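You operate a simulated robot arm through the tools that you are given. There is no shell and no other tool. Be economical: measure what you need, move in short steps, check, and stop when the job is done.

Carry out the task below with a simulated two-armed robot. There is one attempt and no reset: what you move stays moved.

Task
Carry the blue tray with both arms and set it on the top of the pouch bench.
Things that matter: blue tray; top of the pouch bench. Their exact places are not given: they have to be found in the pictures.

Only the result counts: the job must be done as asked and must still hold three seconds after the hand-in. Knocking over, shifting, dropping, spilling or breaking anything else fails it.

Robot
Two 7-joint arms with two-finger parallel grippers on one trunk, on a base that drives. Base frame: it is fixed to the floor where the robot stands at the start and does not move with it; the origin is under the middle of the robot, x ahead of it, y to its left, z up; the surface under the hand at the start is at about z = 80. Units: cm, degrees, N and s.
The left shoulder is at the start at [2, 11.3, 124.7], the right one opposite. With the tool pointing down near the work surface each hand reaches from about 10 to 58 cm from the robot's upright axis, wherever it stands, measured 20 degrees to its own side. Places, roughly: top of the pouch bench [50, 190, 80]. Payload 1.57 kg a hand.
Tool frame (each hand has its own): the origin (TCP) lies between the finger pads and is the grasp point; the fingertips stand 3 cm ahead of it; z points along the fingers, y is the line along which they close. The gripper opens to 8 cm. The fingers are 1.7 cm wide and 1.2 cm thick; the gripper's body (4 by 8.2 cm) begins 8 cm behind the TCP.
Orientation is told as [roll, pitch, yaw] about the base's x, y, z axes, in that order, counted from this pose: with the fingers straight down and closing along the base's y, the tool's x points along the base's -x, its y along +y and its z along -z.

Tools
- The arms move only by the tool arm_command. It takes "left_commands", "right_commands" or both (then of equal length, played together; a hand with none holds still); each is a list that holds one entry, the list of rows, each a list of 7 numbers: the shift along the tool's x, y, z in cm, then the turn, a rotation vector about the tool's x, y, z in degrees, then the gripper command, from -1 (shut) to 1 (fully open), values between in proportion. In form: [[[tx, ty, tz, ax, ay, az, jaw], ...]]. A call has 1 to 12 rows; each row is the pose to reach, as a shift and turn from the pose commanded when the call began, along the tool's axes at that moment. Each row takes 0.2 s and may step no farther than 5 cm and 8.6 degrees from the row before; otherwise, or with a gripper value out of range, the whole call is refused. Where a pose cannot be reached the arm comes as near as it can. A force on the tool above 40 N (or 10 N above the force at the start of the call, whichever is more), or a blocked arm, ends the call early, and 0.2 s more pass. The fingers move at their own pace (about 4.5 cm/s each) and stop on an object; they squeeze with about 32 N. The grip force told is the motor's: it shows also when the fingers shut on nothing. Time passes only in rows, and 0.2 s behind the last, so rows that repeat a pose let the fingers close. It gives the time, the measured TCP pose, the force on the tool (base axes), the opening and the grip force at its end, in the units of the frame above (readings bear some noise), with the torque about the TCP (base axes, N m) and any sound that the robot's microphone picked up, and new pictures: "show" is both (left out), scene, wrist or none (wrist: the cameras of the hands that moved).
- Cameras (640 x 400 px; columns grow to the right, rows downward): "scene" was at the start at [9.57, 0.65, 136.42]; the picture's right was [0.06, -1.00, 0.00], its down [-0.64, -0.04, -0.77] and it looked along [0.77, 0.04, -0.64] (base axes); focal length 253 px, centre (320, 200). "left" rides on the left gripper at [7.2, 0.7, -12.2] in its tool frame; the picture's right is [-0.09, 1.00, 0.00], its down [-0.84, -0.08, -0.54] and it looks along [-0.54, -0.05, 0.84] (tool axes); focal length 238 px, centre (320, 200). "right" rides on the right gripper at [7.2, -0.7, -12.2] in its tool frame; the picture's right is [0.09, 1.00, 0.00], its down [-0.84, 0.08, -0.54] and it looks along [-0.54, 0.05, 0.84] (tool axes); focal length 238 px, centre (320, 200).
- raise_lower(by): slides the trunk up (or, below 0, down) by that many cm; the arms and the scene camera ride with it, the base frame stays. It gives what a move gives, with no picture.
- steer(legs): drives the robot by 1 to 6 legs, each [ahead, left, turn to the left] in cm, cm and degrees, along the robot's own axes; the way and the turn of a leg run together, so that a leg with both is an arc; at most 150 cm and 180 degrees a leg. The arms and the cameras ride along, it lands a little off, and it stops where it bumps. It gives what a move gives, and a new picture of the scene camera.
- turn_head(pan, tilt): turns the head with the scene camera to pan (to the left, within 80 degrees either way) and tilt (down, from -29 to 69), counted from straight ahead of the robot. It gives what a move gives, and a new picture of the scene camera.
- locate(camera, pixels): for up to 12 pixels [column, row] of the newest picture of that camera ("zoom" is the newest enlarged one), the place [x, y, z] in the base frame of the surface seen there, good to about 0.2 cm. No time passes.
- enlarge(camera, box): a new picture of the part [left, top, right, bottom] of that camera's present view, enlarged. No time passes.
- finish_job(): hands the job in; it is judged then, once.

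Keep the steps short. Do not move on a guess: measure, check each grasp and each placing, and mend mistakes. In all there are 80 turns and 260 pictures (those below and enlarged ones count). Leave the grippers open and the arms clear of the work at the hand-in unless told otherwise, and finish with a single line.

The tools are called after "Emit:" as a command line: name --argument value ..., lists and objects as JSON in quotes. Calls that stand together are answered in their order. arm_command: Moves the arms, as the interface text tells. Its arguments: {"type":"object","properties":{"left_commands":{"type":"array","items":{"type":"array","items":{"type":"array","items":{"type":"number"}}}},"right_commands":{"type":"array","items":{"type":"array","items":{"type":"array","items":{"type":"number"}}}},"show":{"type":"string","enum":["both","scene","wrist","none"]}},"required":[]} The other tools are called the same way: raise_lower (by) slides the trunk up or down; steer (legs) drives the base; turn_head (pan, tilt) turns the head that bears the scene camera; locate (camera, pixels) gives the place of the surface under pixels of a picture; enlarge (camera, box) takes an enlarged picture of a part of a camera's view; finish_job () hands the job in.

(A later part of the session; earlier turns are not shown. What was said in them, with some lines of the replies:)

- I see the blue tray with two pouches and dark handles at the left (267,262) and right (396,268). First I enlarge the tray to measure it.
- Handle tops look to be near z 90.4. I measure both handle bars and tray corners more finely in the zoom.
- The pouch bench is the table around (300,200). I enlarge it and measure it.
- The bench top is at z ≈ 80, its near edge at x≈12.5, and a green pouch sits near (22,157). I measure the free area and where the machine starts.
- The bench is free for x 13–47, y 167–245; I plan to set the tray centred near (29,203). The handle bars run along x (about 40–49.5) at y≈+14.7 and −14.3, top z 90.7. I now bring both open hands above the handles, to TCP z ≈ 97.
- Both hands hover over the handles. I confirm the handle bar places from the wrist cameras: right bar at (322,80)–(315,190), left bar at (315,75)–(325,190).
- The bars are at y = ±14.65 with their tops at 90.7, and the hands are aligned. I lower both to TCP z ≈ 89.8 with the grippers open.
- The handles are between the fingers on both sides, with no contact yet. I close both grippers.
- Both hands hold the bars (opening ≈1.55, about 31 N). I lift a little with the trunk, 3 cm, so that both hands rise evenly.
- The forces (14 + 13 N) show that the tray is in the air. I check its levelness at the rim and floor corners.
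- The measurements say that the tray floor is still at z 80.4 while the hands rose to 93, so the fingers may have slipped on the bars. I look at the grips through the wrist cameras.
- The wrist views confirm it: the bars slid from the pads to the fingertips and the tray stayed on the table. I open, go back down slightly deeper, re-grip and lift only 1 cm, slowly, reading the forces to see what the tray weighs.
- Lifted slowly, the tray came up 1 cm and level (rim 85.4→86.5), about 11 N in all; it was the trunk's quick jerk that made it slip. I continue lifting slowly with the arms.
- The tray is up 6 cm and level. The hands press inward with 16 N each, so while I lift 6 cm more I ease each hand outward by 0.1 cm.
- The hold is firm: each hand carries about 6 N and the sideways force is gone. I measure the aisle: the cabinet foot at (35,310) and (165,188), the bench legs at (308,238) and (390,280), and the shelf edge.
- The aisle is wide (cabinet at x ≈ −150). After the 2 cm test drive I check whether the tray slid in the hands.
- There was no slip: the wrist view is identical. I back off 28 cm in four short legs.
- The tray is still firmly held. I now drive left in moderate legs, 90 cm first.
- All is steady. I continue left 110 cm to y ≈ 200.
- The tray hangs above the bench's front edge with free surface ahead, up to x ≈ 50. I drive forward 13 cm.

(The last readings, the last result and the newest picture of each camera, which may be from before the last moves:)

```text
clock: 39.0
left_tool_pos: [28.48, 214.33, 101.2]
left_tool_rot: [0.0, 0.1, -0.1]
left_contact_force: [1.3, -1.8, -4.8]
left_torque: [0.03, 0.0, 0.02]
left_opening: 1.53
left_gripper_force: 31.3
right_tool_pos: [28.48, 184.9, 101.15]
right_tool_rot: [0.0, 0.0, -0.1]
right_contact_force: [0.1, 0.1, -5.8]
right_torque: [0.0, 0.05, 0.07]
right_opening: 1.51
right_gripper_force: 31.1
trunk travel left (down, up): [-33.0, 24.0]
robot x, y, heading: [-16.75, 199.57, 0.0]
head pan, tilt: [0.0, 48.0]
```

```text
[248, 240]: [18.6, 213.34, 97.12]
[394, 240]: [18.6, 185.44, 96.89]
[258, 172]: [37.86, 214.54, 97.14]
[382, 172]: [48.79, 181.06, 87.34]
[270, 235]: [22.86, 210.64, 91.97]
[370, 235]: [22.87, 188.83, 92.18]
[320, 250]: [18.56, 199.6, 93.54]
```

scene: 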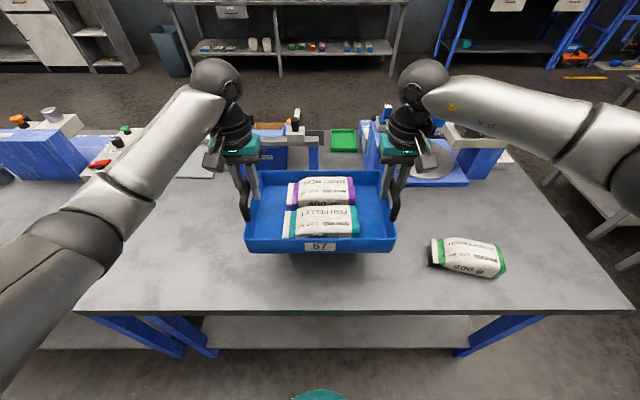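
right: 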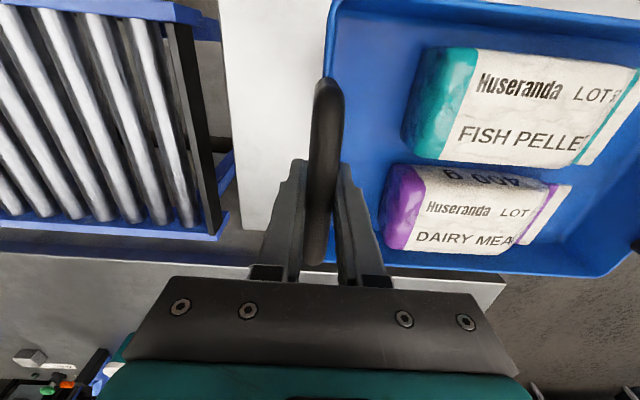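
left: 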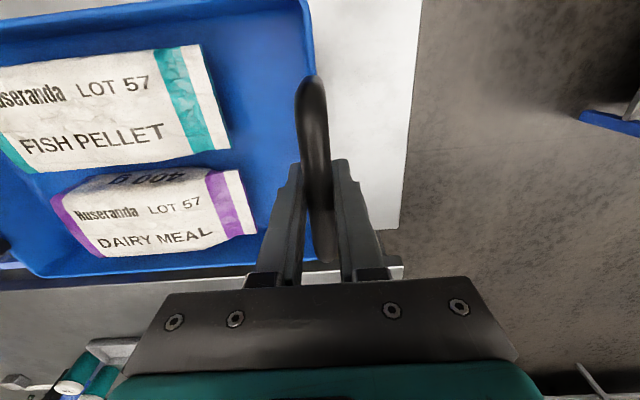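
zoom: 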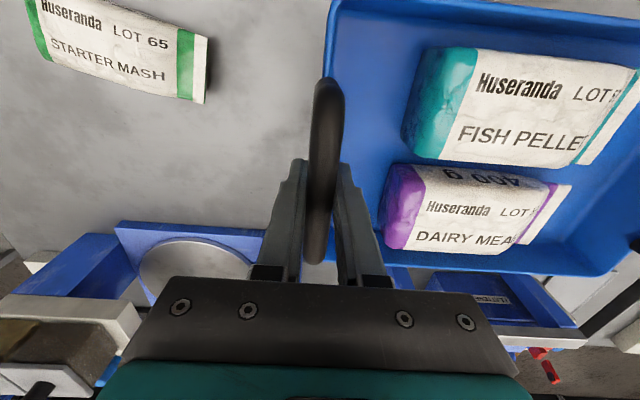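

The tray spans x 18.5–38, y 185–214.5, rim at z 97.0, over clear surface. At rest the rim should be at 85.4, so it must come down 11.6 cm. I lower it slowly by 6 cm first.

Emit:
arm_command --left_commands '[[[0, 0, 0.2, 0, 0, 0, -1], [0, 0, 0.6, 0, 0, 0, -1], [0, 0, 1.2, 0, 0, 0, -1], [0, 0, 1.8, 0, 0, 0, -1], [0, 0, 2.4, 0, 0, 0, -1], [0, 0, 3, 0, 0, 0, -1], [0, 0, 3.6, 0, 0, 0, -1], [0, 0, 4.2, 0, 0, 0, -1], [0, 0, 4.8, 0, 0, 0, -1], [0, 0, 5.4, 0, 0, 0, -1], [0, 0, 5.8, 0, 0, 0, -1], [0, 0, 6, 0, 0, 0, -1]]]' --right_commands '[[[0, 0, 0.2, 0, 0, 0, -1], [0, 0, 0.6, 0, 0, 0, -1], [0, 0, 1.2, 0, 0, 0, -1], [0, 0, 1.8, 0, 0, 0, -1], [0, 0, 2.4, 0, 0, 0, -1], [0, 0, 3, 0, 0, 0, -1], [0, 0, 3.6, 0, 0, 0, -1], [0, 0, 4.2, 0, 0, 0, -1], [0, 0, 4.8, 0, 0, 0, -1], [0, 0, 5.4, 0, 0, 0, -1], [0, 0, 5.8, 0, 0, 0, -1], [0, 0, 6, 0, 0, 0, -1]]]' --show "scene"

Emit:
locate --camera "scene" --pixels '[[270, 248], [370, 248], [284, 215], [364, 215], [320, 240]]'

```text
clock: 41.6
left_tool_pos: [28.44, 214.3, 95.18]
left_tool_rot: [-0.1, 0.1, -0.1]
left_contact_force: [1.7, -1.9, -5.1]
left_torque: [0.07, -0.04, 0.09]
left_opening: 1.53
left_gripper_force: 31.4
right_tool_pos: [28.52, 185.0, 95.06]
right_tool_rot: [0.0, 0.1, -0.1]
right_contact_force: [-0.7, 2.5, -5.4]
right_torque: [0.02, -0.01, 0.08]
right_opening: 1.53
right_gripper_force: 30.9
trunk travel left (down, up): [-33.0, 24.0]
robot x, y, heading: [-17.53, 199.57, -0.1]
head pan, tilt: [0.0, 48.0]
```

scene: 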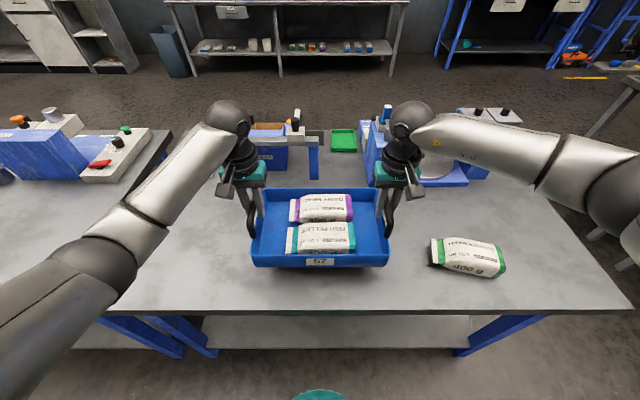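

```text
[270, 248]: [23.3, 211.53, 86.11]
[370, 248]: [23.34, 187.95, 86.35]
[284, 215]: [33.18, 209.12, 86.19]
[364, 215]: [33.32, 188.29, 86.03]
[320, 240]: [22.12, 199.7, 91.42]
```

The tray floor is at 86.2 and rests at 80.35, so 5.8 cm remain. I lower on, slowing near contact.

Emit:
arm_command --left_commands '[[[0, 0, 0.3, 0, 0, 0, -1], [0, 0, 0.9, 0, 0, 0, -1], [0, 0, 1.6, 0, 0, 0, -1], [0, 0, 2.3, 0, 0, 0, -1], [0, 0, 3, 0, 0, 0, -1], [0, 0, 3.7, 0, 0, 0, -1], [0, 0, 4.4, 0, 0, 0, -1], [0, 0, 5, 0, 0, 0, -1], [0, 0, 5.4, 0, 0, 0, -1], [0, 0, 5.6, 0, 0, 0, -1], [0, 0, 5.75, 0, 0, 0, -1], [0, 0, 5.85, 0, 0, 0, -1]]]' --right_commands '[[[0, 0, 0.3, 0, 0, 0, -1], [0, 0, 0.9, 0, 0, 0, -1], [0, 0, 1.6, 0, 0, 0, -1], [0, 0, 2.3, 0, 0, 0, -1], [0, 0, 3, 0, 0, 0, -1], [0, 0, 3.7, 0, 0, 0, -1], [0, 0, 4.4, 0, 0, 0, -1], [0, 0, 5, 0, 0, 0, -1], [0, 0, 5.4, 0, 0, 0, -1], [0, 0, 5.6, 0, 0, 0, -1], [0, 0, 5.75, 0, 0, 0, -1], [0, 0, 5.85, 0, 0, 0, -1]]]' --show "scene"

Emit:
locate --camera "scene" --pixels '[[280, 258], [362, 258], [284, 222], [364, 222], [320, 250]]'

```text
clock: 44.2
left_tool_pos: [28.52, 214.47, 89.38]
left_tool_rot: [0.0, 0.1, -0.1]
left_contact_force: [0.3, -0.7, -5.0]
left_torque: [0.04, 0.04, 0.06]
left_opening: 1.53
left_gripper_force: 31.6
right_tool_pos: [28.23, 184.9, 89.25]
right_tool_rot: [0.0, 0.1, -0.1]
right_contact_force: [-0.8, -0.3, -5.6]
right_torque: [0.02, -0.05, 0.01]
right_opening: 1.53
right_gripper_force: 31.0
trunk travel left (down, up): [-33.0, 24.0]
robot x, y, heading: [-16.83, 199.7, -0.1]
head pan, tilt: [0.0, 48.0]
```

scene: 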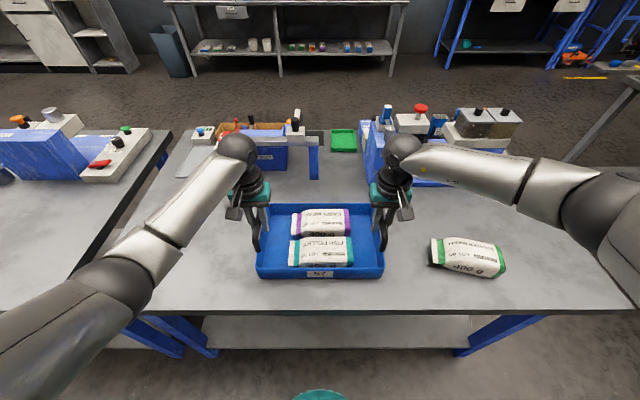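

```text
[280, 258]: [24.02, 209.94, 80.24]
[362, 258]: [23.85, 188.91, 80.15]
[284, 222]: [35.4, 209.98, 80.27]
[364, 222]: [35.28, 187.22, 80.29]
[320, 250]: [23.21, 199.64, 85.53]
```

Weight is still on the hands, so the tray is just at the surface. I lower in tiny steps, 0.3 cm more, until the load comes off.

Emit:
arm_command --left_commands '[[[0, 0, 0.1, 0, 0, 0, -1], [0, 0, 0.2, 0, 0, 0, -1], [0, 0, 0.3, 0, 0, 0, -1], [0, 0, 0.3, 0, 0, 0, -1]]]' --right_commands '[[[0, 0, 0.1, 0, 0, 0, -1], [0, 0, 0.2, 0, 0, 0, -1], [0, 0, 0.3, 0, 0, 0, -1], [0, 0, 0.3, 0, 0, 0, -1]]]' --show "none"

```text
clock: 45.2
left_tool_pos: [28.35, 214.35, 89.41]
left_tool_rot: [-0.1, -0.2, 0.0]
left_contact_force: [1.1, 1.6, 19.4]
left_torque: [-0.02, 0.75, 0.01]
left_opening: 1.52
left_gripper_force: 31.5
right_tool_pos: [28.23, 184.9, 89.18]
right_tool_rot: [0.1, -0.2, -0.2]
right_contact_force: [2.8, -1.7, 9.8]
right_torque: [-0.01, 0.92, 0.05]
right_opening: 1.53
right_gripper_force: 30.9
trunk travel left (down, up): [-33.0, 24.0]
robot x, y, heading: [-17.26, 199.71, -0.1]
head pan, tilt: [0.0, 48.0]
```

The table now pushes back (19 and 10 N): the tray stands on the bench. I ease up 0.2 cm and then open both grippers half-way.

Emit:
arm_command --left_commands '[[[0, 0, -0.1, 0, 0, 0, -1], [0, 0, -0.18, 0, 0, 0, -1], [0, 0, -0.18, 0, 0, 0, -0.4], [0, 0, -0.18, 0, 0, 0, 0], [0, 0, -0.18, 0, 0, 0, 0.3], [0, 0, -0.18, 0, 0, 0, 0.3], [0, 0, -0.18, 0, 0, 0, 0.3]]]' --right_commands '[[[0, 0, -0.1, 0, 0, 0, -1], [0, 0, -0.18, 0, 0, 0, -1], [0, 0, -0.18, 0, 0, 0, -0.4], [0, 0, -0.18, 0, 0, 0, 0], [0, 0, -0.18, 0, 0, 0, 0.3], [0, 0, -0.18, 0, 0, 0, 0.3], [0, 0, -0.18, 0, 0, 0, 0.3]]]' --show "wrist"

```text
clock: 46.8
left_tool_pos: [28.34, 214.39, 89.22]
left_tool_rot: [0.0, -0.1, -0.1]
left_contact_force: [0.1, 0.3, 0.6]
left_torque: [0.03, -0.03, 0.01]
left_opening: 5.2
left_gripper_force: 0.1
right_tool_pos: [28.28, 184.99, 89.22]
right_tool_rot: [0.0, 0.1, -0.1]
right_contact_force: [0.6, 0.2, 1.3]
right_torque: [0.01, -0.01, 0.0]
right_opening: 5.21
right_gripper_force: 0.0
trunk travel left (down, up): [-33.0, 24.0]
robot x, y, heading: [-17.01, 199.79, -0.3]
head pan, tilt: [0.0, 48.0]
```

right: 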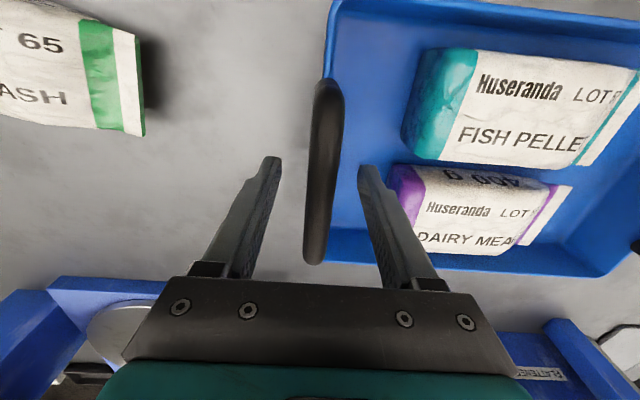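
left: 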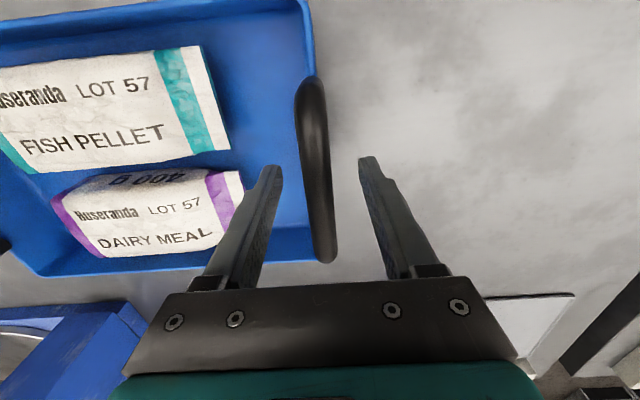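

Both hands are open and free. I raise both straight up 20 cm, still at this opening at first, then fully open.

Emit:
arm_command --left_commands '[[[0, 0, -1, 0, 0, 0, 0.3], [0, 0, -3, 0, 0, 0, 0.3], [0, 0, -5, 0, 0, 0, 0.3], [0, 0, -8, 0, 0, 0, 1], [0, 0, -11, 0, 0, 0, 1], [0, 0, -14, 0, 0, 0, 1], [0, 0, -17, 0, 0, 0, 1], [0, 0, -20, 0, 0, 0, 1], [0, 0, -20, 0, 0, 0, 1]]]' --right_commands '[[[0, 0, -1, 0, 0, 0, 0.3], [0, 0, -3, 0, 0, 0, 0.3], [0, 0, -5, 0, 0, 0, 0.3], [0, 0, -8, 0, 0, 0, 1], [0, 0, -11, 0, 0, 0, 1], [0, 0, -14, 0, 0, 0, 1], [0, 0, -17, 0, 0, 0, 1], [0, 0, -20, 0, 0, 0, 1], [0, 0, -20, 0, 0, 0, 1]]]' --show "scene"

Emit:
locate --camera "scene" --pixels '[[280, 258], [362, 258], [284, 222], [364, 222], [465, 245]]'

```text
clock: 48.8
left_tool_pos: [28.23, 214.39, 109.38]
left_tool_rot: [0.0, 0.1, -0.1]
left_contact_force: [-0.4, -0.3, -0.5]
left_torque: [-0.02, -0.01, 0.02]
left_opening: 8.0
left_gripper_force: 0.0
right_tool_pos: [28.29, 184.81, 109.23]
right_tool_rot: [0.1, 0.1, -0.2]
right_contact_force: [0.3, 0.4, -0.1]
right_torque: [0.0, 0.02, 0.01]
right_opening: 8.01
right_gripper_force: 0.1
trunk travel left (down, up): [-33.0, 24.0]
robot x, y, heading: [-16.92, 199.75, -0.0]
head pan, tilt: [0.0, 48.0]
```

scene: 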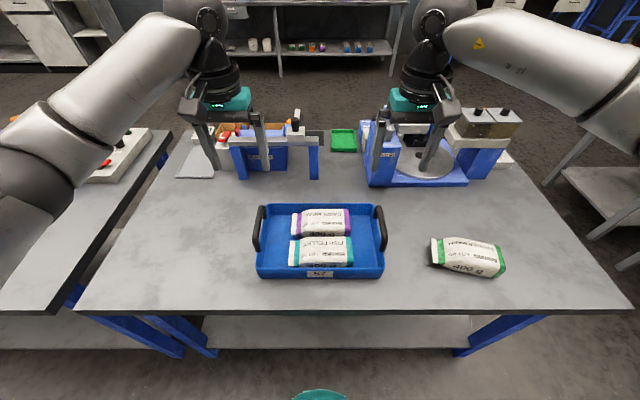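

```text
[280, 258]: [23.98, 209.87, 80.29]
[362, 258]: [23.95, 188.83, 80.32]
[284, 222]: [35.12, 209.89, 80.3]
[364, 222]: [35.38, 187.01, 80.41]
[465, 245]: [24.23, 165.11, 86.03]
```

The tray stands flat on the pouch bench (floor at z 80.3 at all corners) with both pouches in it. The green pouch beside it is undisturbed, the grippers are open and the arms are clear, so I hand in.

Emit:
finish_job

```text
The job is handed in.
```

The blue tray is standing flat on top of the pouch bench with both pouches still in it, nothing else was moved, and the job is handed in.
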